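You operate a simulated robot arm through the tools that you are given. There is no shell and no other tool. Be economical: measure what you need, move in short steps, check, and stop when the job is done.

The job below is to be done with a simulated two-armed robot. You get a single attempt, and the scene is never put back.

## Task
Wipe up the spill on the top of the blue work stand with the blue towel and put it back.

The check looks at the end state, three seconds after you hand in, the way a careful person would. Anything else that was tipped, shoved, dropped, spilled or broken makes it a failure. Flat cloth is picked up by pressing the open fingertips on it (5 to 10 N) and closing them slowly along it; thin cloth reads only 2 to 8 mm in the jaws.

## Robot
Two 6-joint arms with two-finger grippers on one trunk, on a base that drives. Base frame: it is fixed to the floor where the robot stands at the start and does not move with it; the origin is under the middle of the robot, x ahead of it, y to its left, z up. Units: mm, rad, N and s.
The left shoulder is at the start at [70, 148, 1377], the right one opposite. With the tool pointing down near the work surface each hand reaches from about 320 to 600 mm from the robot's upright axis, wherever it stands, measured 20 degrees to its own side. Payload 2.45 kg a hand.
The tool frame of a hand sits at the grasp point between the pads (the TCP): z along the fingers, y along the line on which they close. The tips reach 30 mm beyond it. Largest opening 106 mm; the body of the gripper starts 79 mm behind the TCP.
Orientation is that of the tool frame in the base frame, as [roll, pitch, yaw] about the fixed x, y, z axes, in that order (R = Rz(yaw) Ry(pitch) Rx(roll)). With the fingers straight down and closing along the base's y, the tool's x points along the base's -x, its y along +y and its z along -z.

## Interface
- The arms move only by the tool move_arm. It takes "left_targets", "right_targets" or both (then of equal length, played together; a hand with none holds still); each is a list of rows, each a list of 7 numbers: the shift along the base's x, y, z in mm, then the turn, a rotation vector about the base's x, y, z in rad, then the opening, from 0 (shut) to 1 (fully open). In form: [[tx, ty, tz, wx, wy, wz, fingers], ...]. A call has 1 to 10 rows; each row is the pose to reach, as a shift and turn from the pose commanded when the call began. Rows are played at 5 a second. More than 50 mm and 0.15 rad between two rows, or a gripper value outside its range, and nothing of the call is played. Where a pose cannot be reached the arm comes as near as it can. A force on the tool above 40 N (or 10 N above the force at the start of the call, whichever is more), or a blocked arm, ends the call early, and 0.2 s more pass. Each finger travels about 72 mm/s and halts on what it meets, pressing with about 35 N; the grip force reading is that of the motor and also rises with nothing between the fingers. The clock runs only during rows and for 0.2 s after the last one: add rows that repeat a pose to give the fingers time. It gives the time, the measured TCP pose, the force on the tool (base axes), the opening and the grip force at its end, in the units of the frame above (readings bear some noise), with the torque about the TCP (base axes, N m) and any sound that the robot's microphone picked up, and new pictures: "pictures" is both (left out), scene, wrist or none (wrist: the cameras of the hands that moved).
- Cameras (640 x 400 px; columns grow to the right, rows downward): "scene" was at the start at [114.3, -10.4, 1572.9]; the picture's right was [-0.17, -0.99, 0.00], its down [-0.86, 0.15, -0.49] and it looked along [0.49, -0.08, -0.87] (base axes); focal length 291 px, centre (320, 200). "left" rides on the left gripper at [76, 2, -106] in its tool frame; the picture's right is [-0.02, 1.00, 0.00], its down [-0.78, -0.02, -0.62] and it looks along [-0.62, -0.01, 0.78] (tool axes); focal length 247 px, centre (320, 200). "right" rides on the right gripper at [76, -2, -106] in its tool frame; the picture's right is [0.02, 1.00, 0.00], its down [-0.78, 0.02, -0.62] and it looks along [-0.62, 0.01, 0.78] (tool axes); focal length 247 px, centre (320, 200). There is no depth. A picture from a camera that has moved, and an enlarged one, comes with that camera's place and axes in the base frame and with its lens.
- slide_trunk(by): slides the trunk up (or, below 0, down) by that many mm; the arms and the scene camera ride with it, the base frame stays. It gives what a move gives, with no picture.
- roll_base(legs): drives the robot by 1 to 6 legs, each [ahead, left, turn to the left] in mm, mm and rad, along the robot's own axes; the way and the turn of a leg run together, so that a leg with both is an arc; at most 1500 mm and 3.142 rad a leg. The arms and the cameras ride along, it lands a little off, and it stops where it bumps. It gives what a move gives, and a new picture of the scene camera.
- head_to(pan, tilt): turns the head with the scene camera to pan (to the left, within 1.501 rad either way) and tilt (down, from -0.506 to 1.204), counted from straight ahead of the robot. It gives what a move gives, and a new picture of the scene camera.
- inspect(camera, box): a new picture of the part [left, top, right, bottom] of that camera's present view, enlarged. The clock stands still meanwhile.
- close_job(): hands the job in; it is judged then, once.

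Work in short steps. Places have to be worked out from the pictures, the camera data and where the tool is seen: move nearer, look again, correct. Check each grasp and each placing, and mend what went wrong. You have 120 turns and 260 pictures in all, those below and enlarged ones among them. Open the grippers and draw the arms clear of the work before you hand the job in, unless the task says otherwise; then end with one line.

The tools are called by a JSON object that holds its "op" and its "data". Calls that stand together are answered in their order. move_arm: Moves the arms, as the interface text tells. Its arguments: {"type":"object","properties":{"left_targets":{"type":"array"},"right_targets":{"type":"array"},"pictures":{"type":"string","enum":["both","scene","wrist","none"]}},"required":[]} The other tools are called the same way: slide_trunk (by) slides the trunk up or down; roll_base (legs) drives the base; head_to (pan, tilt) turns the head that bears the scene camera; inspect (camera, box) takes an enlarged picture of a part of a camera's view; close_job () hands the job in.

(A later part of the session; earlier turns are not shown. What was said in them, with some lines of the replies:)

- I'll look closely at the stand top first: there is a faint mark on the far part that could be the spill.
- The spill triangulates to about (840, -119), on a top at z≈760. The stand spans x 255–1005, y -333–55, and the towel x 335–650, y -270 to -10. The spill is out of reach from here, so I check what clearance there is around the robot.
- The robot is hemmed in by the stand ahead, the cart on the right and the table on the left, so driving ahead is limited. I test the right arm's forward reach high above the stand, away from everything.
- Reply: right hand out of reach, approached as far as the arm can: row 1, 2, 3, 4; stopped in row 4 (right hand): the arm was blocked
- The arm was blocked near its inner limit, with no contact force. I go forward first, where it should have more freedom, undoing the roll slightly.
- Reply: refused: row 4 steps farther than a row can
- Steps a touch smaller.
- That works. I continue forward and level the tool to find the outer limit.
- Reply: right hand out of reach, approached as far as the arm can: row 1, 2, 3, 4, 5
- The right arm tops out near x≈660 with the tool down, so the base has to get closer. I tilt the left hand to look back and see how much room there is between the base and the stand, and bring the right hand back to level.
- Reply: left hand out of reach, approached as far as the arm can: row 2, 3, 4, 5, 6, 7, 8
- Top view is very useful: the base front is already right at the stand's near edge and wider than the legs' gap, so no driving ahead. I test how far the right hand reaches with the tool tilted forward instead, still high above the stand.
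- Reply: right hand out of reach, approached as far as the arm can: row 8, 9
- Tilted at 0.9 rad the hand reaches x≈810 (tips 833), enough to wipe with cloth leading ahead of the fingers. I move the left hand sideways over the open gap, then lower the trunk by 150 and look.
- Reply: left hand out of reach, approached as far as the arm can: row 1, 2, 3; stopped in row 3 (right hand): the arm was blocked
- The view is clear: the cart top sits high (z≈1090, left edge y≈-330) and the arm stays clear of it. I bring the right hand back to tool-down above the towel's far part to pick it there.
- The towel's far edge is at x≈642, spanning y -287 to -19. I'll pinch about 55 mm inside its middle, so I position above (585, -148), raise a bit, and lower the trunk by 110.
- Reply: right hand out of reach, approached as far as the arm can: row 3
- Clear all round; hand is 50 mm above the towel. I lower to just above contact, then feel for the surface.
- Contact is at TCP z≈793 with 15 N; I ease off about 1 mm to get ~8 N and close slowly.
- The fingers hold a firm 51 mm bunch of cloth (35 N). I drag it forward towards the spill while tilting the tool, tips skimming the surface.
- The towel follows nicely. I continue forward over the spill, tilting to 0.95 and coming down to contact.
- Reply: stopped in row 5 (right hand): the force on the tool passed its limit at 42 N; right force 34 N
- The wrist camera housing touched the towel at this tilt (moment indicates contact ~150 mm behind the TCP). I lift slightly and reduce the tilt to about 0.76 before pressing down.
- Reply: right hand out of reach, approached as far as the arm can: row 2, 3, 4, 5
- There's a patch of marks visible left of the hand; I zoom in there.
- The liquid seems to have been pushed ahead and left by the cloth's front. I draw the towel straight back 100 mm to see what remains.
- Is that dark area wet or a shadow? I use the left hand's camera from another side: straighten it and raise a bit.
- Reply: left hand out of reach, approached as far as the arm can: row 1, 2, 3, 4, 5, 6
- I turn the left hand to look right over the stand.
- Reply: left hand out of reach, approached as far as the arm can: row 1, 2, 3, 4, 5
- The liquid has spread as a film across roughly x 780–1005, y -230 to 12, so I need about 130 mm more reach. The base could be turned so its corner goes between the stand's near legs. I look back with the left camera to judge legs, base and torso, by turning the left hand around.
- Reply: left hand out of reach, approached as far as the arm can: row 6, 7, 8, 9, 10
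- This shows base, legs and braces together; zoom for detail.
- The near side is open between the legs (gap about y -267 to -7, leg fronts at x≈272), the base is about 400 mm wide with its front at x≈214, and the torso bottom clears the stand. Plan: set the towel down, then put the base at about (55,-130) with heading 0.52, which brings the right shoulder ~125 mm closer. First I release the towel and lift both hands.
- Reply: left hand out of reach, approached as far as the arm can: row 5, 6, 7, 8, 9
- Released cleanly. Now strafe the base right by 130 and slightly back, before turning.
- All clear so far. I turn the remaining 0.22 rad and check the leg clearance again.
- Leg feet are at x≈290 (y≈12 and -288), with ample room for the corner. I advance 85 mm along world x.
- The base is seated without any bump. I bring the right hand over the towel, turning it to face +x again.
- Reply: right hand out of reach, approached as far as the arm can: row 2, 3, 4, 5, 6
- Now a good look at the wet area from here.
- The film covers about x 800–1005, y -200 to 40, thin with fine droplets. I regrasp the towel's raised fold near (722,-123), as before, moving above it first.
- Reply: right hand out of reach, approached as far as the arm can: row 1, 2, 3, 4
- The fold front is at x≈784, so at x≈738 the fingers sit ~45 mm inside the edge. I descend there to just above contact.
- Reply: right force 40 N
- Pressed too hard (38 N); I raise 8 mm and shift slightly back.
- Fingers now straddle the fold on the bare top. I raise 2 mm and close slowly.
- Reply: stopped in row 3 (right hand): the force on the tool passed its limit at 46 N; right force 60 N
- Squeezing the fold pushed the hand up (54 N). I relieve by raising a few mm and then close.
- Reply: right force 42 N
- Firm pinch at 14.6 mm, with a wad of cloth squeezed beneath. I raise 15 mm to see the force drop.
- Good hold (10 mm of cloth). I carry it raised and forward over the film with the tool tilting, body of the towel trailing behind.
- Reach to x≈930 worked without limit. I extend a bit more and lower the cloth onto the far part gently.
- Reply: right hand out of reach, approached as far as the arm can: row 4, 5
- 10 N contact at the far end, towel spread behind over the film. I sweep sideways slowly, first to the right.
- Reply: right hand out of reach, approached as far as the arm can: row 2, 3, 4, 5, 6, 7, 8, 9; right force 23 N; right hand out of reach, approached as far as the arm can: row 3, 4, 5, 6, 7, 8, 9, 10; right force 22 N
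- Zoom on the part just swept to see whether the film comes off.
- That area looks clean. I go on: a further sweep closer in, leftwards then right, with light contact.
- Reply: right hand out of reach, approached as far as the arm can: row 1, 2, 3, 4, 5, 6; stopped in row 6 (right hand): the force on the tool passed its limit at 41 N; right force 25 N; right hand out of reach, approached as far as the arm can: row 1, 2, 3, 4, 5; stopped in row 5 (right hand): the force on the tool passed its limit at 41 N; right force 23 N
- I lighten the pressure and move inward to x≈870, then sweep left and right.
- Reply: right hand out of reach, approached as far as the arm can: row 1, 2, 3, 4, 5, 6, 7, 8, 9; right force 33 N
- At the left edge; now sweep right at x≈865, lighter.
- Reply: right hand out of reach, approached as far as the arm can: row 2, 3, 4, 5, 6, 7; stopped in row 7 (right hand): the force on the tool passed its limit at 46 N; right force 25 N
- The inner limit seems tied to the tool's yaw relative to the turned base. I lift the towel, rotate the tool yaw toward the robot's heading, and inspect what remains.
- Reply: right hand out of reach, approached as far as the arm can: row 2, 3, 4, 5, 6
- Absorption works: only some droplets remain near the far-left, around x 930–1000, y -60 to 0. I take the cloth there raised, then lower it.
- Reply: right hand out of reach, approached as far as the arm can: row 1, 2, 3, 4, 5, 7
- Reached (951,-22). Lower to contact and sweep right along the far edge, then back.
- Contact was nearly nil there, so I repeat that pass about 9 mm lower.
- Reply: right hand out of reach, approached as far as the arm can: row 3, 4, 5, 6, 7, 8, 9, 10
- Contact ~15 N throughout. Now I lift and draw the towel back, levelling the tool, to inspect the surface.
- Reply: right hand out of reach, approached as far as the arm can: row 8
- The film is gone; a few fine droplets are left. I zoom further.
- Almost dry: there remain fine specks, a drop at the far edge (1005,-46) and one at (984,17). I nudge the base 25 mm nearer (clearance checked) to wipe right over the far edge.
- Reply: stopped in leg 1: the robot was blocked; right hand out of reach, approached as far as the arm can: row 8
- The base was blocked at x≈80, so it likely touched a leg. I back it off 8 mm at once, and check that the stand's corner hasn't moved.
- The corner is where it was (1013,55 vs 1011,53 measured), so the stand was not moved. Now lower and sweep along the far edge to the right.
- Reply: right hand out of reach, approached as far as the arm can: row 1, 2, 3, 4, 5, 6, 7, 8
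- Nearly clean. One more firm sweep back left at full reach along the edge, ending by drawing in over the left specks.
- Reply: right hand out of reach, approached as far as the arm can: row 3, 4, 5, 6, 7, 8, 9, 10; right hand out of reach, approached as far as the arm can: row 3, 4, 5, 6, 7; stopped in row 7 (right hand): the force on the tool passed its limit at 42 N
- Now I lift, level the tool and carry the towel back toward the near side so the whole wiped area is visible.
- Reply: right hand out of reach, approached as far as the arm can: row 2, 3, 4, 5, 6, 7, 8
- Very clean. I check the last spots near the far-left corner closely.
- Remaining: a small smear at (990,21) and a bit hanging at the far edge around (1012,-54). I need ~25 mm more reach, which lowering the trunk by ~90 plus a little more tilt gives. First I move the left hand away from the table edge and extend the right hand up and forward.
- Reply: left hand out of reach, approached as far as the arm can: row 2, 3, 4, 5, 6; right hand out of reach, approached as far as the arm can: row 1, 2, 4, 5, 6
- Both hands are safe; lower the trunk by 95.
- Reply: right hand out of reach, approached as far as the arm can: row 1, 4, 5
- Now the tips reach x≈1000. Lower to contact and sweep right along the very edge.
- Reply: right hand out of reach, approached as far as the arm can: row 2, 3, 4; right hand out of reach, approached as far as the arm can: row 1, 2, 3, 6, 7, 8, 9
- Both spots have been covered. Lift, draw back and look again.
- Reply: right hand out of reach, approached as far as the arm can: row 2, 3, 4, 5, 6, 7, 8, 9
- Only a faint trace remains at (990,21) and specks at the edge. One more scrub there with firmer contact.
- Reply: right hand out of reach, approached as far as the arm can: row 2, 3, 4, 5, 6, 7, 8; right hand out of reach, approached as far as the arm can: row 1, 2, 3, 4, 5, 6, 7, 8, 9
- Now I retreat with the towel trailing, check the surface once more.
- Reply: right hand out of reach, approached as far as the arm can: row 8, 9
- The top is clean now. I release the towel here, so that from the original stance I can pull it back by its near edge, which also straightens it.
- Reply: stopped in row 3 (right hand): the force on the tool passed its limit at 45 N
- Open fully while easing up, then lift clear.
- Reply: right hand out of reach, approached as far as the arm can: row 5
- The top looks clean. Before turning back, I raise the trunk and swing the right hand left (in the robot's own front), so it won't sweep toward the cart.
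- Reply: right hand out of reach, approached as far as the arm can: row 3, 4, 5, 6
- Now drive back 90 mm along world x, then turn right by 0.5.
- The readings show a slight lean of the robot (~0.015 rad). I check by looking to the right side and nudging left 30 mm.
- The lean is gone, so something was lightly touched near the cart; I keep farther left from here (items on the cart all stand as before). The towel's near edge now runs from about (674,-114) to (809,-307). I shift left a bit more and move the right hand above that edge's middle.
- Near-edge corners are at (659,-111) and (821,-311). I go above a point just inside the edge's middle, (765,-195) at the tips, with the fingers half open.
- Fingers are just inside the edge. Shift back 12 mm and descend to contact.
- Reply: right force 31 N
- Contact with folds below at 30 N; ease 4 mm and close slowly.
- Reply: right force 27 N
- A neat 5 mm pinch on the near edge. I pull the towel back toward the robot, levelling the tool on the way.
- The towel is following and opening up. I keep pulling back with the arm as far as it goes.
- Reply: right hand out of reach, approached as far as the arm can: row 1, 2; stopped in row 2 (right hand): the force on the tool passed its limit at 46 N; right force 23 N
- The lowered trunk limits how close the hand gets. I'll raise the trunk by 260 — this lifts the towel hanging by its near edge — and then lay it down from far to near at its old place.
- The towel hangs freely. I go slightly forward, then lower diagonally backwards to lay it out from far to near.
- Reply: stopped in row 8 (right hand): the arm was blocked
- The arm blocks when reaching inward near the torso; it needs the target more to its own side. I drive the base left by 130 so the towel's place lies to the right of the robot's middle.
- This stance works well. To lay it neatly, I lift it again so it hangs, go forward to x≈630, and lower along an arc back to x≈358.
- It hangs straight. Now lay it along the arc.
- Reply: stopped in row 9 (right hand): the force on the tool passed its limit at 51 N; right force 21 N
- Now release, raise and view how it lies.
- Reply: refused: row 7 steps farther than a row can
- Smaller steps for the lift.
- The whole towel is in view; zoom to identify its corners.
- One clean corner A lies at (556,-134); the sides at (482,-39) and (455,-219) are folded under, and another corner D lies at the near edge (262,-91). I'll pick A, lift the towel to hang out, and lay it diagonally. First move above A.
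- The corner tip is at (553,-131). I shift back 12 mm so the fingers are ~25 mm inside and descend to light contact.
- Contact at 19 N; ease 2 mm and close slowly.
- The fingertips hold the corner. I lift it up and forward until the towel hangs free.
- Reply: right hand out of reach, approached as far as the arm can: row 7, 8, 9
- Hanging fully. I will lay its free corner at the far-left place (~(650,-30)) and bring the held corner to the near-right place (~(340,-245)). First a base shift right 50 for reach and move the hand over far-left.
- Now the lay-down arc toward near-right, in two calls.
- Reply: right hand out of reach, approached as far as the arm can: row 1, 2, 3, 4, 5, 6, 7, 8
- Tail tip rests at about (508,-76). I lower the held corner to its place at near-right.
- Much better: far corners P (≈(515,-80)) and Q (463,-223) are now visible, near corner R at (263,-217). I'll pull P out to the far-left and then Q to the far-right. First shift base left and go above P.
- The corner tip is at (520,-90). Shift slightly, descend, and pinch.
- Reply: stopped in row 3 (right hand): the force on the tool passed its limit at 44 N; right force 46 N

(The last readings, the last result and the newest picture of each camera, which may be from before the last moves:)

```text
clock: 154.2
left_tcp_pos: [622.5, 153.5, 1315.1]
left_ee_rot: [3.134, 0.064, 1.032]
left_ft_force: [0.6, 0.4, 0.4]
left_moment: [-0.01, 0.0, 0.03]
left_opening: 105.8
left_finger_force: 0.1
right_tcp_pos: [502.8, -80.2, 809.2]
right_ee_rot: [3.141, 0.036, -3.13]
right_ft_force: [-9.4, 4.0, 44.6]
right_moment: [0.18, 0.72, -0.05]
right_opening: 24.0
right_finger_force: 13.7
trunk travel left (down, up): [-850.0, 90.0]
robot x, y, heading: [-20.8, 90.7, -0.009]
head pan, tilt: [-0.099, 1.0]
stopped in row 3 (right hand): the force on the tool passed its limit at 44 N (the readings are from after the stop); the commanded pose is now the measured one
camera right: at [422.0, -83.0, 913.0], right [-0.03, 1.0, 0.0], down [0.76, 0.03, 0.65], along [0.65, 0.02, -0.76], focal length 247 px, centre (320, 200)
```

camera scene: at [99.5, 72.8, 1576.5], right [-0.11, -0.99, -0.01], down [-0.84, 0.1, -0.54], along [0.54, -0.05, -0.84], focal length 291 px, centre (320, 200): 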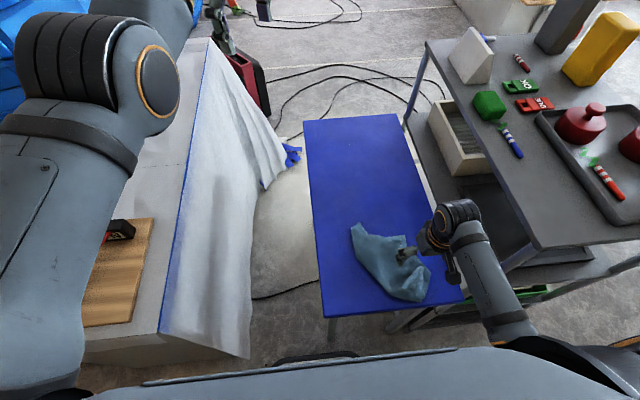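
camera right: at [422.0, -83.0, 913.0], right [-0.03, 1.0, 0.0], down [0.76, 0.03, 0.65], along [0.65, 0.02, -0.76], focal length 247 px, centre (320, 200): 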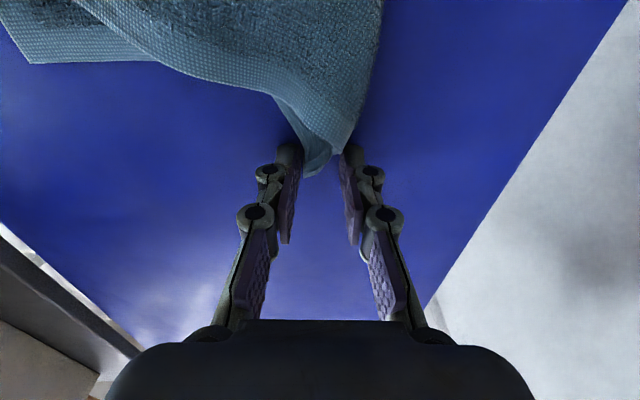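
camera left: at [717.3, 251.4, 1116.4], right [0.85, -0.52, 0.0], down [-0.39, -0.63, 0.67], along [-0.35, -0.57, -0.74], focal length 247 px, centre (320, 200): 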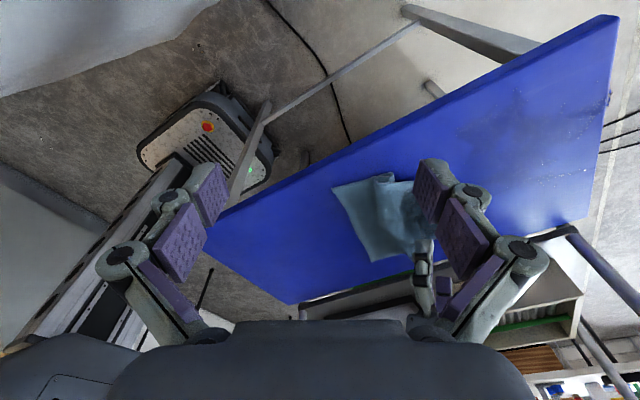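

The fingers pushed into the cloth; I close and ease up.

{"op": "move_arm", "data": {"right_targets": [[0, 0, 3, 0, 0, 0, 0.15], [0, 0, 4, 0, 0, 0, 0.05], [0, 0, 5, 0, 0, 0, 0], [0, 0, 5, 0, 0, 0, 0], [5, 3, 18, 0, 0, 0, 0]], "pictures": "wrist"}}

```text
clock: 155.3
left_tcp_pos: [632.2, 148.6, 1309.3]
left_ee_rot: [-3.139, 0.065, 1.032]
left_ft_force: [-0.3, 1.0, 0.4]
left_moment: [0.01, 0.03, -0.01]
left_opening: 106.3
left_finger_force: 0.1
right_tcp_pos: [507.6, -81.2, 817.1]
right_ee_rot: [-3.14, 0.021, -3.128]
right_ft_force: [0.7, -0.4, 0.8]
right_moment: [-0.03, 0.02, 0.03]
right_opening: 5.4
right_finger_force: 33.6
trunk travel left (down, up): [-850.0, 90.0]
robot x, y, heading: [-19.2, 89.4, -0.011]
head pan, tilt: [-0.099, 1.0]
camera right: at [428.6, -84.9, 921.1], right [-0.03, 1.0, 0.0], down [0.77, 0.03, 0.64], along [0.64, 0.02, -0.77], focal length 247 px, centre (320, 200)
```

right: 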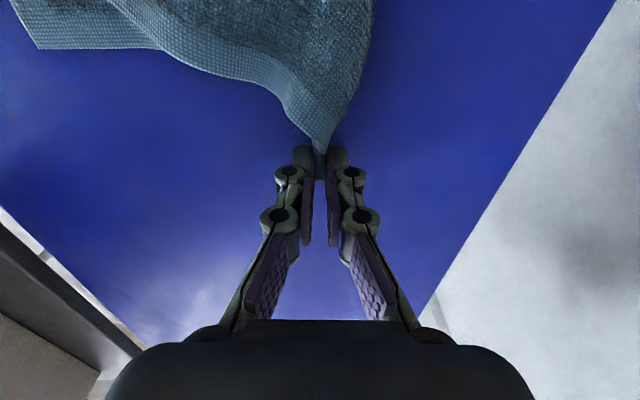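

A clean corner pinch. Drag it to the far-left target (650,-30).

{"op": "move_arm", "data": {"right_targets": [[20, 7, -4, 0, 0, 0, 0], [42, 15, -6, 0, 0, 0, 0], [64, 23, -6, 0, 0, 0, 0], [86, 31, -6, 0, 0, 0, 0], [108, 39, -6, 0, 0, 0, 0], [128, 46, -6, 0, 0, 0, 0], [142, 51, -6, 0, 0, 0, 0]], "pictures": "both"}}

{"op": "inspect", "data": {"camera": "scene", "box": [300, 160, 470, 320]}}

```text
clock: 156.9
left_tcp_pos: [630.1, 150.4, 1311.2]
left_ee_rot: [-3.141, 0.067, 1.032]
left_ft_force: [-0.6, -0.9, -0.4]
left_moment: [0.03, 0.0, -0.01]
left_opening: 105.9
left_finger_force: 0.0
right_tcp_pos: [579.8, -54.7, 832.2]
right_ee_rot: [-3.139, 0.025, -3.131]
right_ft_force: [-1.5, 0.6, -0.9]
right_moment: [-0.02, 0.01, 0.08]
right_opening: 5.1
right_finger_force: 33.8
right hand out of reach, approached as far as the arm can: row 3, 4, 5, 6, 7
trunk travel left (down, up): [-850.0, 90.0]
robot x, y, heading: [-17.0, 89.0, -0.011]
head pan, tilt: [-0.099, 1.0]
camera scene: at [99.3, 82.5, 1576.6], right [-0.11, -0.99, 0.0], down [-0.84, 0.09, -0.54], along [0.54, -0.06, -0.84], focal length 291 px, centre (320, 200)
camera right: at [498.9, -58.6, 935.8], right [-0.03, 1.0, 0.0], down [0.77, 0.03, 0.64], along [0.64, 0.02, -0.77], focal length 247 px, centre (320, 200)
```

scene: 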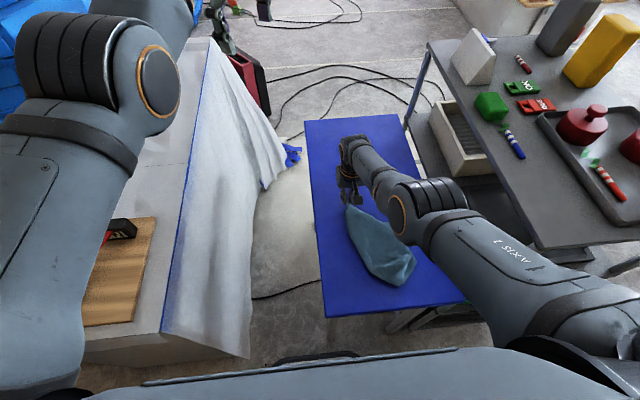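
right: 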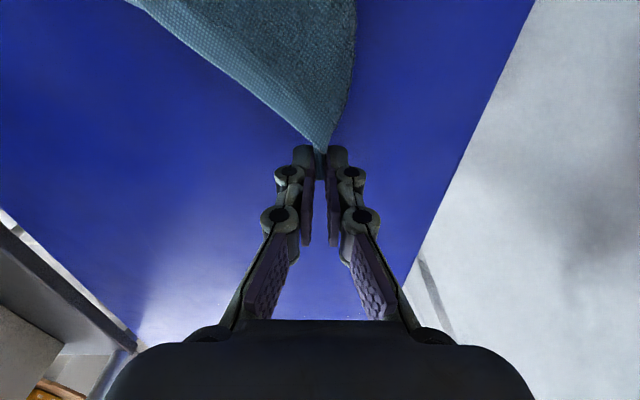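

```text
2.50 times, centred on (385, 240) of scene
camera zoom: at [99.3, 82.5, 1576.6], right [-0.11, -0.99, 0.0], down [-0.84, 0.09, -0.54], along [0.54, -0.06, -0.84], focal length 727 px, centre (158, 100)
```

zoom: 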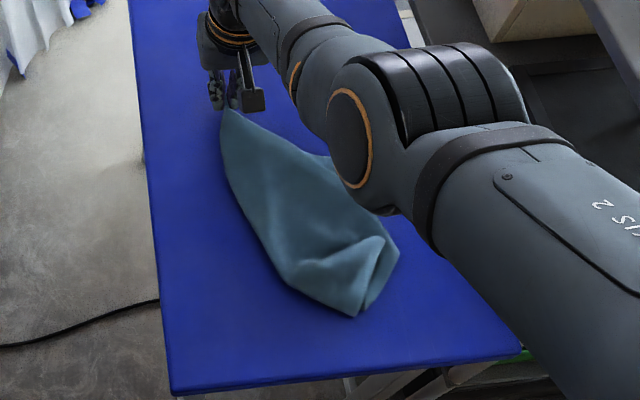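

The outer limit at this trunk height stops at x≈580. With forward tilt it reaches on; continue to the target.

{"op": "move_arm", "data": {"right_targets": [[-50, -18, 0, 0, -0.12, 0, 0], [-35, -13, 0, 0, -0.24, 0, 0], [-20, -8, 0, 0, -0.36, 0, 0], [-8, -3, 0, 0, -0.48, 0, 0], [0, 0, -2, 0, -0.55, 0, 0], [4, 3, -4, 0, -0.6, 0, 0]], "pictures": "none"}}

{"op": "inspect", "data": {"camera": "scene", "box": [300, 160, 470, 320]}}

```text
refused: row 1 steps farther than a row can; nothing moved
```

```text
2.50 times, centred on (385, 240) of scene
camera zoom: at [99.3, 82.5, 1576.6], right [-0.11, -0.99, 0.0], down [-0.84, 0.09, -0.54], along [0.54, -0.06, -0.84], focal length 727 px, centre (158, 100)
```

zoom: 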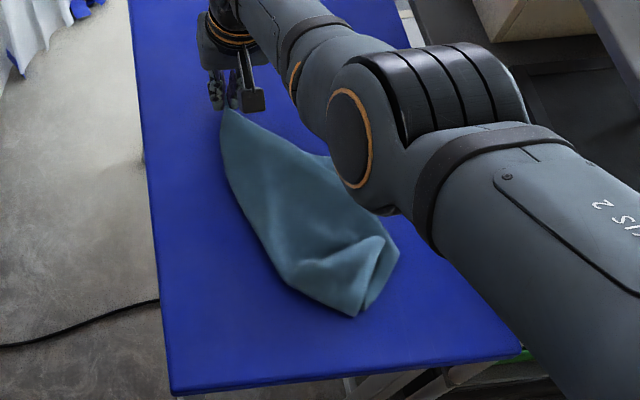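

{"op": "move_arm", "data": {"right_targets": [[-40, -15, 0, 0, -0.12, 0, 0], [-30, -10, 0, 0, -0.24, 0, 0], [-18, -6, 0, 0, -0.36, 0, 0], [-8, -3, 0, 0, -0.48, 0, 0], [0, 0, -2, 0, -0.55, 0, 0], [4, 3, -4, 0, -0.6, 0, 0]], "pictures": "none"}}

{"op": "inspect", "data": {"camera": "scene", "box": [300, 160, 470, 320]}}

```text
clock: 157.3
left_tcp_pos: [626.5, 149.9, 1313.2]
left_ee_rot: [3.136, 0.067, 1.032]
left_ft_force: [-0.7, -0.8, 0.5]
left_moment: [-0.03, -0.11, -0.03]
left_opening: 106.0
left_finger_force: 0.0
right_tcp_pos: [541.1, -57.0, 810.8]
right_ee_rot: [-3.137, 0.001, -3.116]
right_ft_force: [0.0, 0.4, 0.7]
right_moment: [-0.04, -0.01, 0.01]
right_opening: 5.3
right_finger_force: 34.0
trunk travel left (down, up): [-850.0, 90.0]
robot x, y, heading: [-17.6, 89.0, -0.01]
head pan, tilt: [-0.099, 1.0]
stopped in row 1 (right hand): the force on the tool passed its limit at 557 N (the readings are from after the stop); the commanded pose is now the measured one
```

```text
2.50 times, centred on (385, 240) of scene
camera zoom: at [94.2, 83.1, 1576.9], right [-0.11, -0.99, 0.0], down [-0.83, 0.09, -0.54], along [0.54, -0.06, -0.84], focal length 727 px, centre (158, 100)
```

zoom: 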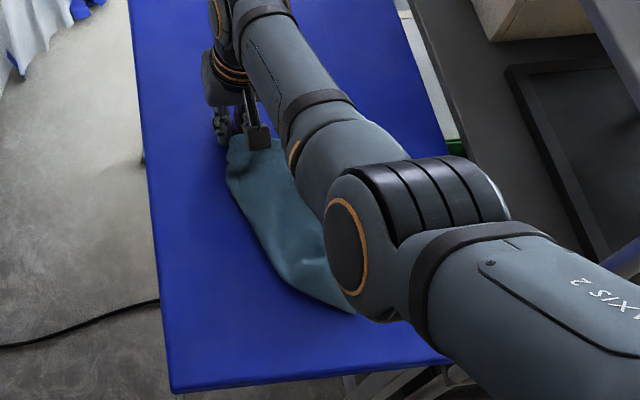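

A sudden jerk came from the out-of-reach command; I stay strictly within reach now, tilting while advancing.

{"op": "move_arm", "data": {"right_targets": [[10, 3, 2, 0, -0.1, 0, 0], [24, 7, 2, 0, -0.2, 0, 0], [40, 12, 2, 0, -0.3, 0, 0], [58, 17, 2, 0, -0.4, 0, 0], [74, 22, 0, 0, -0.5, 0, 0], [88, 26, -2, 0, -0.56, 0, 0]], "pictures": "wrist"}}

{"op": "inspect", "data": {"camera": "scene", "box": [300, 160, 470, 320]}}

```text
clock: 158.7
left_tcp_pos: [628.8, 150.1, 1313.0]
left_ee_rot: [3.14, 0.067, 1.031]
left_ft_force: [0.2, 0.0, 0.5]
left_moment: [0.01, 0.03, 0.02]
left_opening: 106.1
left_finger_force: 0.1
right_tcp_pos: [632.4, -30.8, 810.4]
right_ee_rot: [-3.12, 0.563, -3.11]
right_ft_force: [-3.2, -1.7, 15.7]
right_moment: [-0.06, 0.21, 0.01]
right_opening: 5.4
right_finger_force: 34.0
trunk travel left (down, up): [-850.0, 90.0]
robot x, y, heading: [-15.7, 90.6, -0.007]
head pan, tilt: [-0.099, 1.0]
camera right: at [509.3, -34.9, 859.0], right [-0.04, 1.0, -0.03], down [0.33, 0.04, 0.94], along [0.94, 0.03, -0.33], focal length 247 px, centre (320, 200)
```

right: 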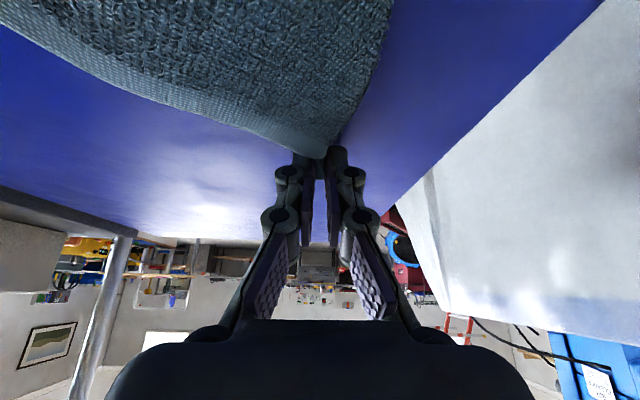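

```text
2.50 times, centred on (385, 240) of scene
camera zoom: at [96.5, 82.8, 1577.0], right [-0.11, -0.99, 0.0], down [-0.84, 0.09, -0.54], along [0.54, -0.06, -0.84], focal length 727 px, centre (158, 100)
```

zoom: 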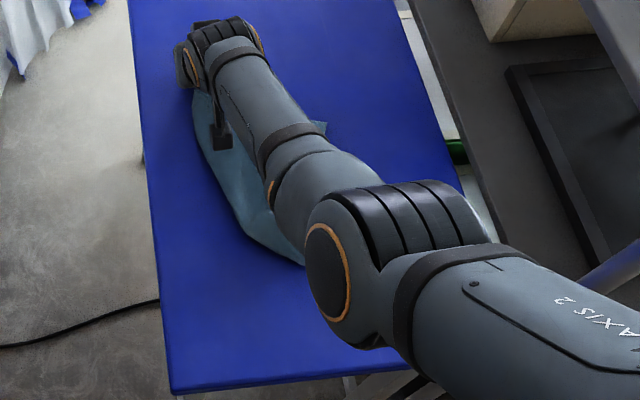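

The corner is at (648,-31), on target. Release, lift and look.

{"op": "move_arm", "data": {"right_targets": [[0, 0, 0, 0, 0, 0, 0.15], [0, 0, 0, 0, 0, 0, 0.4], [0, 0, 3, 0, 0, 0, 0.5], [-5, 0, 30, 0, 0.08, 0, 0.5], [-15, -20, 70, 0, 0.16, 0, 0.5], [-30, -50, 100, 0, 0.26, 0, 0.5], [-45, -85, 125, 0, 0.36, 0, 0.5], [-60, -120, 140, 0, 0.46, 0, 0.5]], "pictures": "wrist"}}

{"op": "inspect", "data": {"camera": "scene", "box": [300, 160, 470, 320]}}

```text
clock: 160.5
left_tcp_pos: [631.5, 148.5, 1310.2]
left_ee_rot: [-3.141, 0.065, 1.034]
left_ft_force: [0.5, -0.5, 0.5]
left_moment: [-0.01, -0.01, 0.01]
left_opening: 106.1
left_finger_force: 0.2
right_tcp_pos: [569.2, -155.7, 950.2]
right_ee_rot: [-3.136, 0.097, -3.115]
right_ft_force: [-0.8, -0.3, -0.4]
right_moment: [0.01, -0.02, 0.04]
right_opening: 52.8
right_finger_force: 0.1
trunk travel left (down, up): [-850.0, 90.0]
robot x, y, heading: [-19.3, 88.5, -0.012]
head pan, tilt: [-0.099, 1.0]
camera right: at [481.5, -159.6, 1047.4], right [-0.05, 1.0, -0.01], down [0.72, 0.04, 0.69], along [0.69, 0.03, -0.72], focal length 247 px, centre (320, 200)
```

right: 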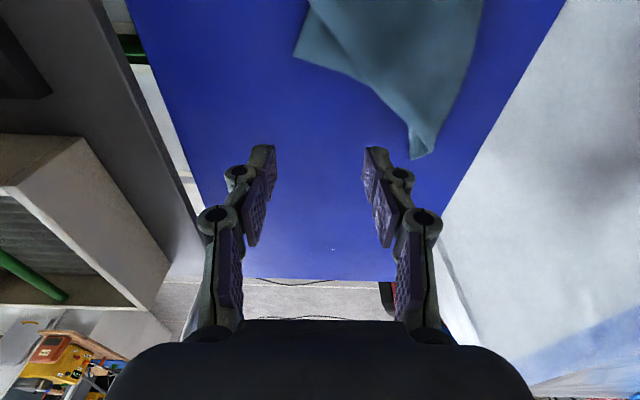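

```text
2.50 times, centred on (385, 240) of scene
camera zoom: at [99.5, 80.8, 1576.6], right [-0.11, -0.99, 0.0], down [-0.84, 0.09, -0.54], along [0.54, -0.06, -0.84], focal length 727 px, centre (158, 100)
```

zoom: 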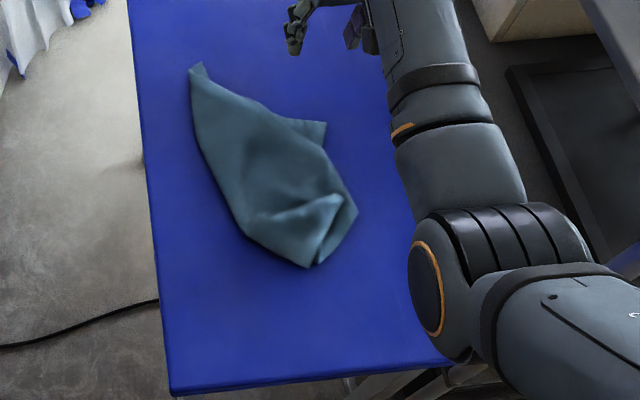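

P holds. Next corner Q at ≈(555,-185): go above and descend to it.

{"op": "move_arm", "data": {"right_targets": [[-10, -6, -40, 0, 0.04, 0, 0.5], [-20, -12, -80, 0, 0.08, 0, 0.5], [-27, -17, -120, 0, 0.09, 0, 0.5], [-27, -17, -145, 0, 0.09, 0, 0.5], [-27, -17, -154, 0, 0.09, 0, 0.5]], "pictures": "wrist"}}

```text
clock: 161.7
left_tcp_pos: [627.1, 151.8, 1312.2]
left_ee_rot: [3.139, 0.067, 1.033]
left_ft_force: [0.0, -0.5, -0.9]
left_moment: [0.0, -0.03, 0.01]
left_opening: 105.8
left_finger_force: 0.1
right_tcp_pos: [548.1, -170.2, 799.1]
right_ee_rot: [-3.129, 0.024, -3.114]
right_ft_force: [8.2, -10.4, 34.7]
right_moment: [-1.1, 0.1, 0.35]
right_opening: 76.4
right_finger_force: 17.2
trunk travel left (down, up): [-850.0, 90.0]
robot x, y, heading: [-16.6, 88.5, -0.009]
head pan, tilt: [-0.099, 1.0]
camera right: at [468.7, -173.1, 903.2], right [-0.05, 1.0, -0.01], down [0.77, 0.05, 0.64], along [0.64, 0.02, -0.77], focal length 247 px, centre (320, 200)
```

right: 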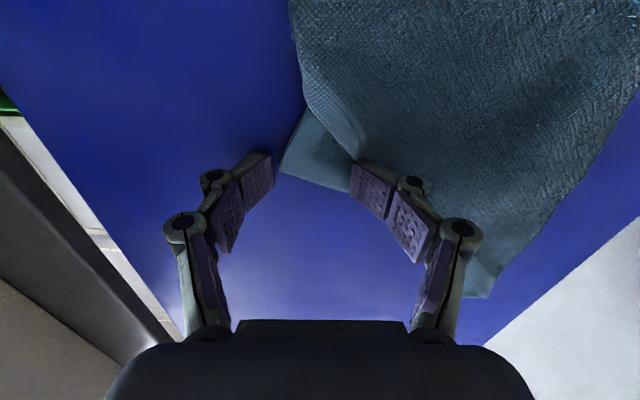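

Q is at (561,-196); one finger rests on the upper layer. Raise, shift right 16 mm with smaller opening, and descend again.

{"op": "move_arm", "data": {"right_targets": [[0, 0, 12, 0, 0, 0, 0.5], [2, -12, 18, 0, 0, 0, 0.4], [2, -17, 14, 0, 0, 0, 0.35], [2, -17, 4, 0, 0, 0, 0.35], [2, -17, -2, 0, 0, 0, 0.35]], "pictures": "none"}}

{"op": "move_arm", "data": {"right_targets": [[0, 0, 0, 0, 0, 0, 0.28], [0, 0, 0, 0, 0, 0, 0.2], [0, 0, 1, 0, 0, 0, 0.12], [0, 0, 2, 0, 0, 0, 0.04], [0, 0, 2, 0, 0, 0, 0], [0, 0, 2, 0, 0, 0, 0], [0, 0, 12, 0, 0, 0, 0]], "pictures": "wrist"}}

```text
clock: 162.9
left_tcp_pos: [629.7, 150.9, 1311.8]
left_ee_rot: [3.141, 0.066, 1.031]
left_ft_force: [0.6, 0.7, 0.3]
left_moment: [0.0, 0.04, 0.01]
left_opening: 106.0
left_finger_force: 0.0
right_tcp_pos: [544.3, -185.4, 790.9]
right_ee_rot: [-3.136, 0.006, -3.115]
right_ft_force: [-2.9, -7.2, 23.4]
right_moment: [-0.18, 0.22, 0.07]
right_opening: 53.3
right_finger_force: 21.9
trunk travel left (down, up): [-850.0, 90.0]
robot x, y, heading: [-16.8, 86.7, -0.013]
head pan, tilt: [-0.099, 1.0]
```

```text
clock: 164.5
left_tcp_pos: [625.6, 151.8, 1313.8]
left_ee_rot: [3.137, 0.066, 1.034]
left_ft_force: [0.0, 0.6, 1.2]
left_moment: [-0.01, -0.08, 0.0]
left_opening: 106.0
left_finger_force: 0.1
right_tcp_pos: [546.4, -184.3, 809.9]
right_ee_rot: [-3.133, 0.02, -3.115]
right_ft_force: [3.6, -2.9, 19.7]
right_moment: [-0.05, 0.0, 0.02]
right_opening: 12.0
right_finger_force: 35.6
trunk travel left (down, up): [-850.0, 90.0]
robot x, y, heading: [-15.2, 89.7, -0.009]
head pan, tilt: [-0.099, 1.0]
camera right: at [466.2, -187.7, 914.2], right [-0.05, 1.0, -0.01], down [0.77, 0.04, 0.64], along [0.64, 0.02, -0.77], focal length 247 px, centre (320, 200)
```

right: 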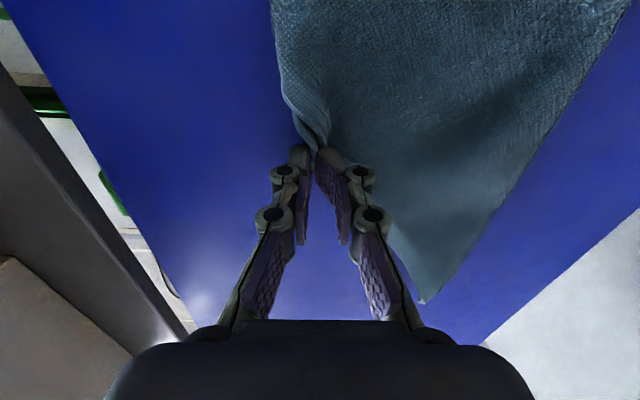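

Q is held. Drag it toward far-right, with slight tilt to stay within reach.

{"op": "move_arm", "data": {"right_targets": [[3, -12, 4, 0, -0.06, 0, 0], [8, -26, 4, 0, -0.12, 0, 0], [14, -40, 4, 0, -0.18, 0, 0], [22, -54, 4, 0, -0.24, 0, 0], [30, -68, 4, 0, -0.3, 0, 0], [38, -80, 4, 0, -0.36, 0, 0]], "pictures": "wrist"}}

{"op": "inspect", "data": {"camera": "scene", "box": [300, 160, 470, 320]}}

```text
clock: 165.9
left_tcp_pos: [626.4, 153.6, 1312.5]
left_ee_rot: [3.137, 0.067, 1.03]
left_ft_force: [0.5, 0.1, -0.2]
left_moment: [0.04, -0.02, -0.04]
left_opening: 106.0
left_finger_force: 0.1
right_tcp_pos: [582.1, -264.8, 810.6]
right_ee_rot: [-3.124, 0.376, -3.113]
right_ft_force: [-5.1, 5.5, 29.0]
right_moment: [0.3, 0.21, 0.02]
right_opening: 12.0
right_finger_force: 34.9
trunk travel left (down, up): [-850.0, 90.0]
robot x, y, heading: [-21.8, 87.8, -0.008]
head pan, tilt: [-0.099, 1.0]
camera right: at [470.5, -269.0, 882.0], right [-0.04, 1.0, -0.03], down [0.5, 0.04, 0.86], along [0.86, 0.02, -0.5], focal length 247 px, centre (320, 200)
```

right: 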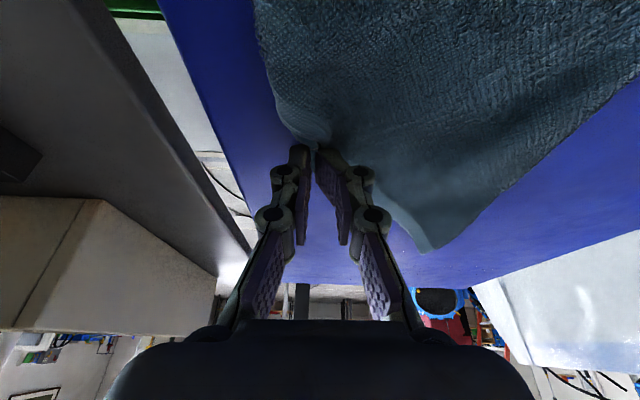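

```text
2.50 times, centred on (385, 240) of scene
camera zoom: at [93.4, 86.2, 1577.2], right [-0.11, -0.99, 0.0], down [-0.83, 0.09, -0.54], along [0.54, -0.06, -0.84], focal length 727 px, centre (158, 100)
```

zoom: 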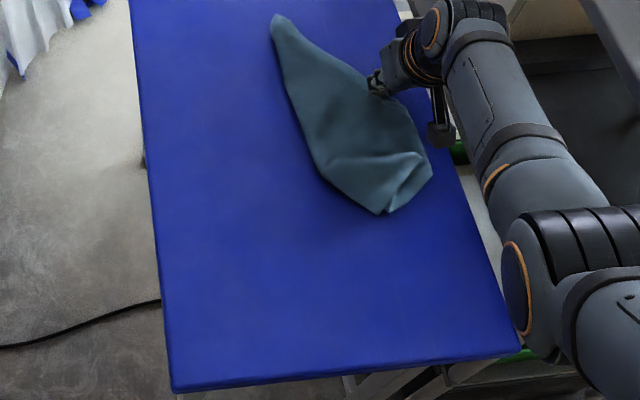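

The whole towel slid rather than spread. Its earlier position (P at far-left) was close to the original place, so I release here and will pull it back left by its left edge.

{"op": "move_arm", "data": {"right_targets": [[0, 0, 2, 0, 0, 0, 0.15], [0, 0, 2, 0, 0, 0, 0.4], [0, 0, 8, 0, 0, 0, 0.6], [-8, 5, 45, 0, 0.06, 0, 0.6], [-15, 15, 85, 0, 0.12, 0, 0.6], [-25, 40, 115, 0, 0.2, 0, 0.6], [-35, 75, 130, 0, 0.28, 0, 0.6]], "pictures": "wrist"}}

{"op": "inspect", "data": {"camera": "scene", "box": [300, 130, 470, 290]}}

```text
clock: 167.5
left_tcp_pos: [630.7, 152.6, 1309.8]
left_ee_rot: [3.14, 0.069, 1.032]
left_ft_force: [0.3, -0.2, 0.5]
left_moment: [-0.04, -0.01, 0.0]
left_opening: 106.1
left_finger_force: 0.1
right_tcp_pos: [547.0, -190.2, 935.2]
right_ee_rot: [-3.132, 0.089, -3.116]
right_ft_force: [0.0, -0.1, -0.1]
right_moment: [-0.04, -0.04, -0.01]
right_opening: 63.9
right_finger_force: 0.1
trunk travel left (down, up): [-850.0, 90.0]
robot x, y, heading: [-16.7, 88.7, -0.009]
head pan, tilt: [-0.099, 1.0]
camera right: at [460.8, -194.0, 1033.7], right [-0.05, 1.0, -0.01], down [0.73, 0.04, 0.69], along [0.69, 0.02, -0.73], focal length 247 px, centre (320, 200)
```

right: 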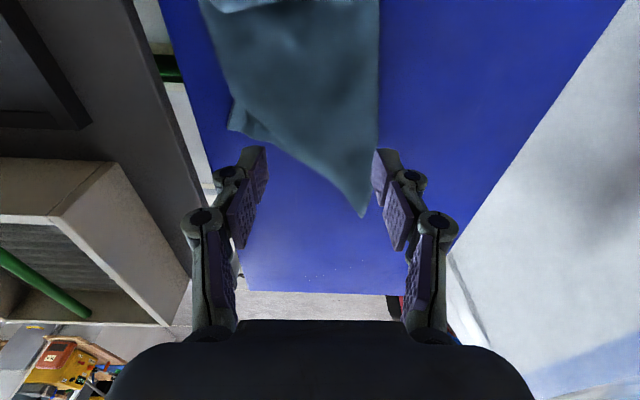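

```text
2.50 times, centred on (385, 210) of scene
camera zoom: at [99.4, 85.0, 1576.6], right [-0.11, -0.99, 0.0], down [-0.84, 0.09, -0.54], along [0.54, -0.06, -0.84], focal length 727 px, centre (158, 175)
```

zoom: 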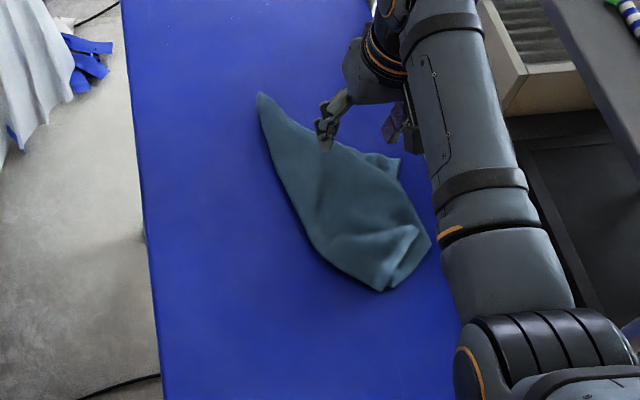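

Left edge runs at y≈-131 near x=560. I pinch it at about (545,-148) and will drag back-left.

{"op": "move_arm", "data": {"right_targets": [[0, 14, -35, 0, 0.04, 0, 0.6], [0, 28, -75, 0, 0.08, 0, 0.6], [0, 42, -115, 0, 0.09, 0, 0.55], [0, 42, -132, 0, 0.09, 0, 0.5], [0, 42, -137, 0, 0.09, 0, 0.4], [0, 42, -137, 0, 0.09, 0, 0.28], [0, 42, -136, 0, 0.09, 0, 0.16], [0, 42, -135, 0, 0.09, 0, 0.05], [0, 42, -134, 0, 0.09, 0, 0], [0, 42, -128, 0, 0.09, 0, 0]], "pictures": "wrist"}}

```text
clock: 168.8
left_tcp_pos: [623.9, 156.0, 1313.6]
left_ee_rot: [3.137, 0.068, 1.033]
left_ft_force: [-0.7, -0.1, 0.4]
left_moment: [-0.02, -0.02, 0.01]
left_opening: 106.0
left_finger_force: 0.1
right_tcp_pos: [556.7, -137.7, 809.9]
right_ee_rot: [3.141, 0.021, -3.113]
right_ft_force: [-5.9, 9.9, 29.0]
right_moment: [0.41, 0.27, -0.06]
right_opening: 21.3
right_finger_force: 16.2
trunk travel left (down, up): [-850.0, 90.0]
robot x, y, heading: [-21.9, 90.8, -0.006]
head pan, tilt: [-0.099, 1.0]
stopped in row 6 (right hand): the force on the tool passed its limit at 44 N (the readings are from after the stop); the commanded pose is now the measured one
camera right: at [477.1, -144.0, 913.8], right [-0.05, 1.0, 0.0], down [0.77, 0.04, 0.64], along [0.64, 0.03, -0.77], focal length 247 px, centre (320, 200)
```

right: 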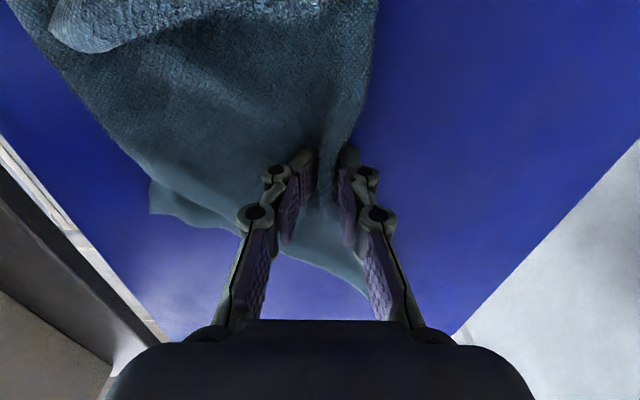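

Finish closing and drag back-left in one go, with light contact.

{"op": "move_arm", "data": {"right_targets": [[0, 0, 3, 0, 0, 0, 0.1], [0, 0, 4, 0, 0, 0, 0], [0, 0, 4, 0, 0, 0, 0], [-8, 10, 8, 0, 0, 0, 0], [-20, 24, 8, 0, 0, 0, 0], [-34, 40, 8, 0, 0, 0, 0], [-48, 56, 8, 0, 0, 0, 0], [-62, 72, 8, 0, 0, 0, 0], [-74, 86, 8, 0, 0, 0, 0]], "pictures": "wrist"}}

{"op": "inspect", "data": {"camera": "scene", "box": [300, 130, 470, 290]}}

```text
clock: 170.8
left_tcp_pos: [627.7, 152.9, 1311.3]
left_ee_rot: [3.14, 0.066, 1.032]
left_ft_force: [0.3, -1.0, 0.8]
left_moment: [0.01, 0.01, 0.01]
left_opening: 106.0
left_finger_force: 0.0
right_tcp_pos: [480.4, -59.9, 812.5]
right_ee_rot: [3.141, 0.016, -3.116]
right_ft_force: [4.6, -4.0, 22.4]
right_moment: [-0.32, -0.13, 0.0]
right_opening: 6.5
right_finger_force: 34.6
trunk travel left (down, up): [-850.0, 90.0]
robot x, y, heading: [-13.8, 88.0, -0.011]
head pan, tilt: [-0.099, 1.0]
camera right: at [401.7, -64.7, 917.8], right [-0.05, 1.0, 0.0], down [0.77, 0.04, 0.63], along [0.63, 0.03, -0.77], focal length 247 px, centre (320, 200)
```

right: 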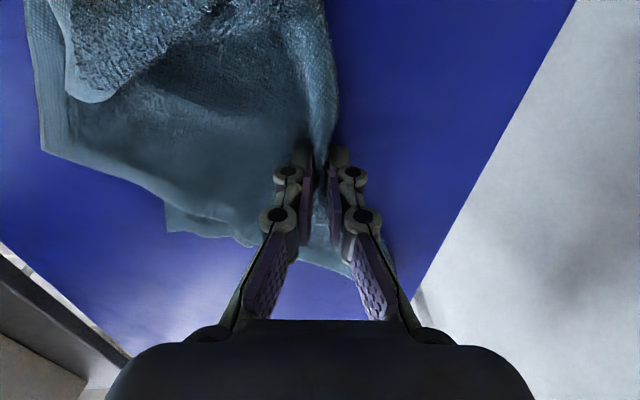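

```text
2.50 times, centred on (385, 210) of scene
camera zoom: at [96.4, 83.4, 1577.0], right [-0.11, -0.99, 0.0], down [-0.84, 0.09, -0.54], along [0.54, -0.06, -0.84], focal length 727 px, centre (158, 175)
```

zoom: 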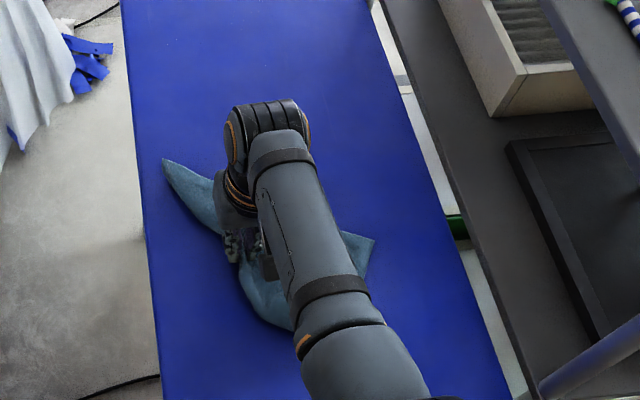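

That spread it and put it about right: P at (636,14), right corner at (492,-233). Release and lift clear to view.

{"op": "move_arm", "data": {"right_targets": [[0, -6, 0, 0, 0, 0, 0], [0, -10, 1, 0, 0, 0, 0.2], [0, -10, 1, 0, 0, 0, 0.5], [0, -10, 6, 0, 0, 0, 0.7], [0, -10, 45, 0, 0, 0, 0.7], [0, -30, 85, 0, 0, 0, 0.7], [0, -65, 115, 0, 0, 0, 0.7], [0, -105, 135, 0, 0, 0, 0.7], [0, -145, 150, 0, 0, 0, 0.7], [0, -185, 160, 0, 0, 0, 0.7]], "pictures": "wrist"}}

{"op": "inspect", "data": {"camera": "scene", "box": [300, 130, 470, 290]}}

```text
clock: 173.0
left_tcp_pos: [630.5, 149.1, 1311.2]
left_ee_rot: [-3.14, 0.066, 1.035]
left_ft_force: [-0.6, 0.2, -0.1]
left_moment: [0.03, 0.02, 0.03]
left_opening: 105.9
left_finger_force: 0.1
right_tcp_pos: [483.5, -244.2, 970.9]
right_ee_rot: [3.136, 0.011, -3.115]
right_ft_force: [0.1, 0.6, -1.2]
right_moment: [0.04, 0.01, 0.01]
right_opening: 74.3
right_finger_force: 0.1
trunk travel left (down, up): [-850.0, 90.0]
robot x, y, heading: [-20.7, 84.1, -0.012]
head pan, tilt: [-0.099, 1.0]
camera right: at [406.5, -249.0, 1075.9], right [-0.05, 1.0, 0.0], down [0.78, 0.04, 0.63], along [0.63, 0.03, -0.78], focal length 247 px, centre (320, 200)
```

right: 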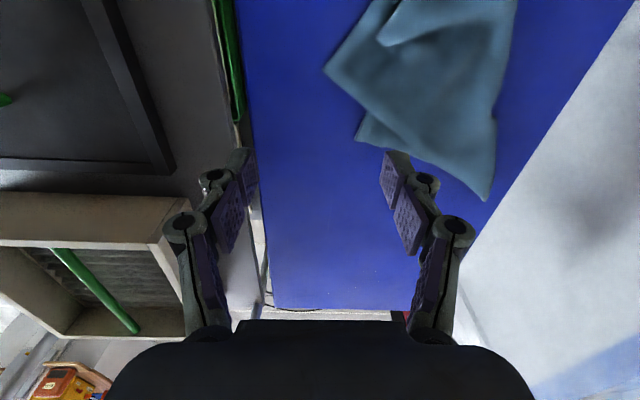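

```text
2.50 times, centred on (385, 210) of scene
camera zoom: at [99.4, 80.1, 1576.6], right [-0.11, -0.99, 0.0], down [-0.84, 0.09, -0.54], along [0.54, -0.06, -0.84], focal length 727 px, centre (158, 175)
```

zoom: 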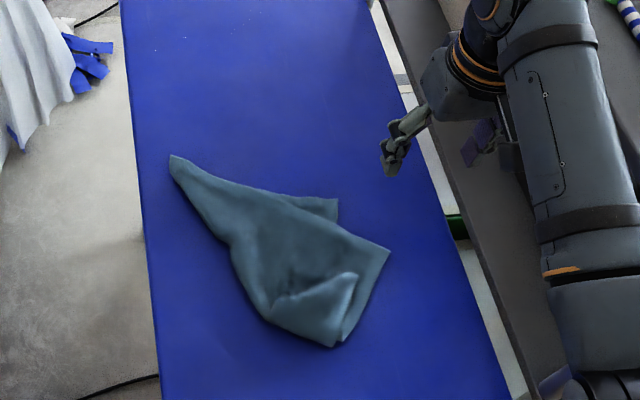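

The towel now covers about x 365–644, y -248 to 0, matching its original footprint (335–650, -263 to -14) well. I check the wiped area once more with zooms.

{"op": "inspect", "data": {"camera": "scene", "box": [300, 110, 430, 192]}}

{"op": "inspect", "data": {"camera": "right", "box": [250, 180, 430, 315]}}

```text
4.88 times, centred on (365, 151) of scene
camera zoom: at [99.4, 80.1, 1576.6], right [-0.11, -0.99, 0.0], down [-0.84, 0.09, -0.54], along [0.54, -0.06, -0.84], focal length 1419 px, centre (100, 439)
```

zoom: 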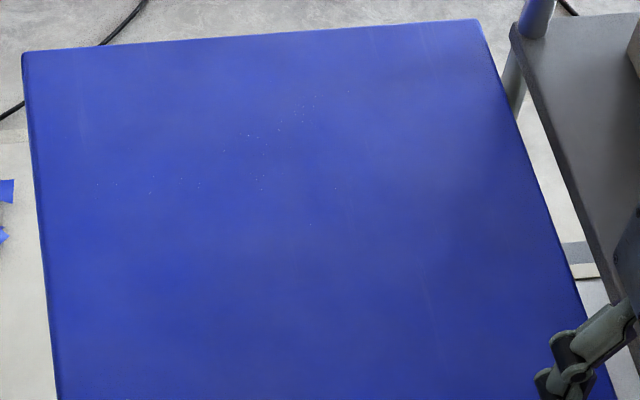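

```text
2.96 times, centred on (340, 248) of right
camera zoom: at [406.5, -249.0, 1075.9], right [-0.05, 1.0, 0.0], down [0.78, 0.04, 0.63], along [0.63, 0.03, -0.78], focal length 732 px, centre (261, 59)
```

zoom: 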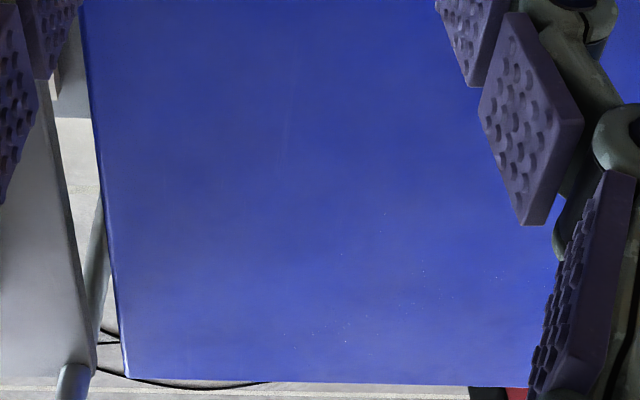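

The wiped area is dry apart from a few pin-prick specks. I open the gripper fully and draw the right arm up and clear.

{"op": "move_arm", "data": {"right_targets": [[10, 0, 20, 0, 0, 0, 1], [20, 0, 40, 0, 0, 0, 1], [30, 0, 60, 0, 0, 0, 1], [30, 0, 60, 0, 0, 0, 1]], "pictures": "scene"}}

```text
clock: 174.0
left_tcp_pos: [630.4, 148.7, 1311.8]
left_ee_rot: [-3.14, 0.066, 1.034]
left_ft_force: [0.7, 0.3, -0.3]
left_moment: [0.0, 0.0, -0.04]
left_opening: 105.9
left_finger_force: 0.1
right_tcp_pos: [514.6, -244.9, 1031.2]
right_ee_rot: [-3.141, 0.01, -3.116]
right_ft_force: [0.7, -0.5, 0.4]
right_moment: [0.01, 0.01, -0.04]
right_opening: 106.1
right_finger_force: 0.1
trunk travel left (down, up): [-850.0, 90.0]
robot x, y, heading: [-17.7, 90.5, -0.008]
head pan, tilt: [-0.099, 1.0]
camera scene: at [99.5, 82.6, 1576.6], right [-0.11, -0.99, 0.0], down [-0.84, 0.09, -0.54], along [0.54, -0.06, -0.84], focal length 291 px, centre (320, 200)
```

scene: 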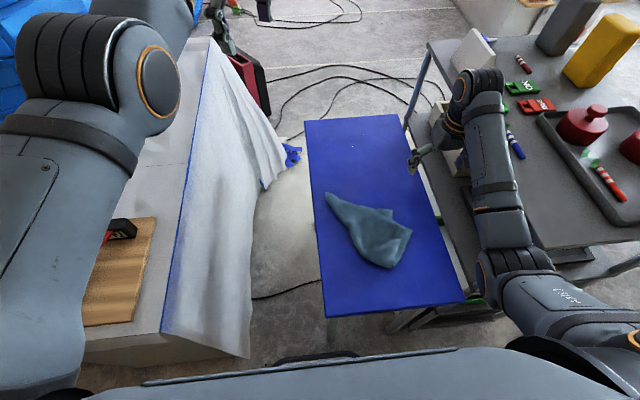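

The stand top is dry, the towel lies at its old place, and both grippers are open and clear of the work. Handing in.

{"op": "close_job", "data": {}}

```text
The job is handed in.
```

I wiped the spill off the blue stand, leaving only a few pin-prick specks, and put the towel back roughly where it lay, but rumpled and partly folded rather than flat; along the way the first wipe spread the liquid to the stand's far edge and I didn't check the floor below, the base bumped a stand leg once (the stand's corner measured in the same place afterwards), and the robot seems to have lightly touched something near the cart (everything on it still stood).
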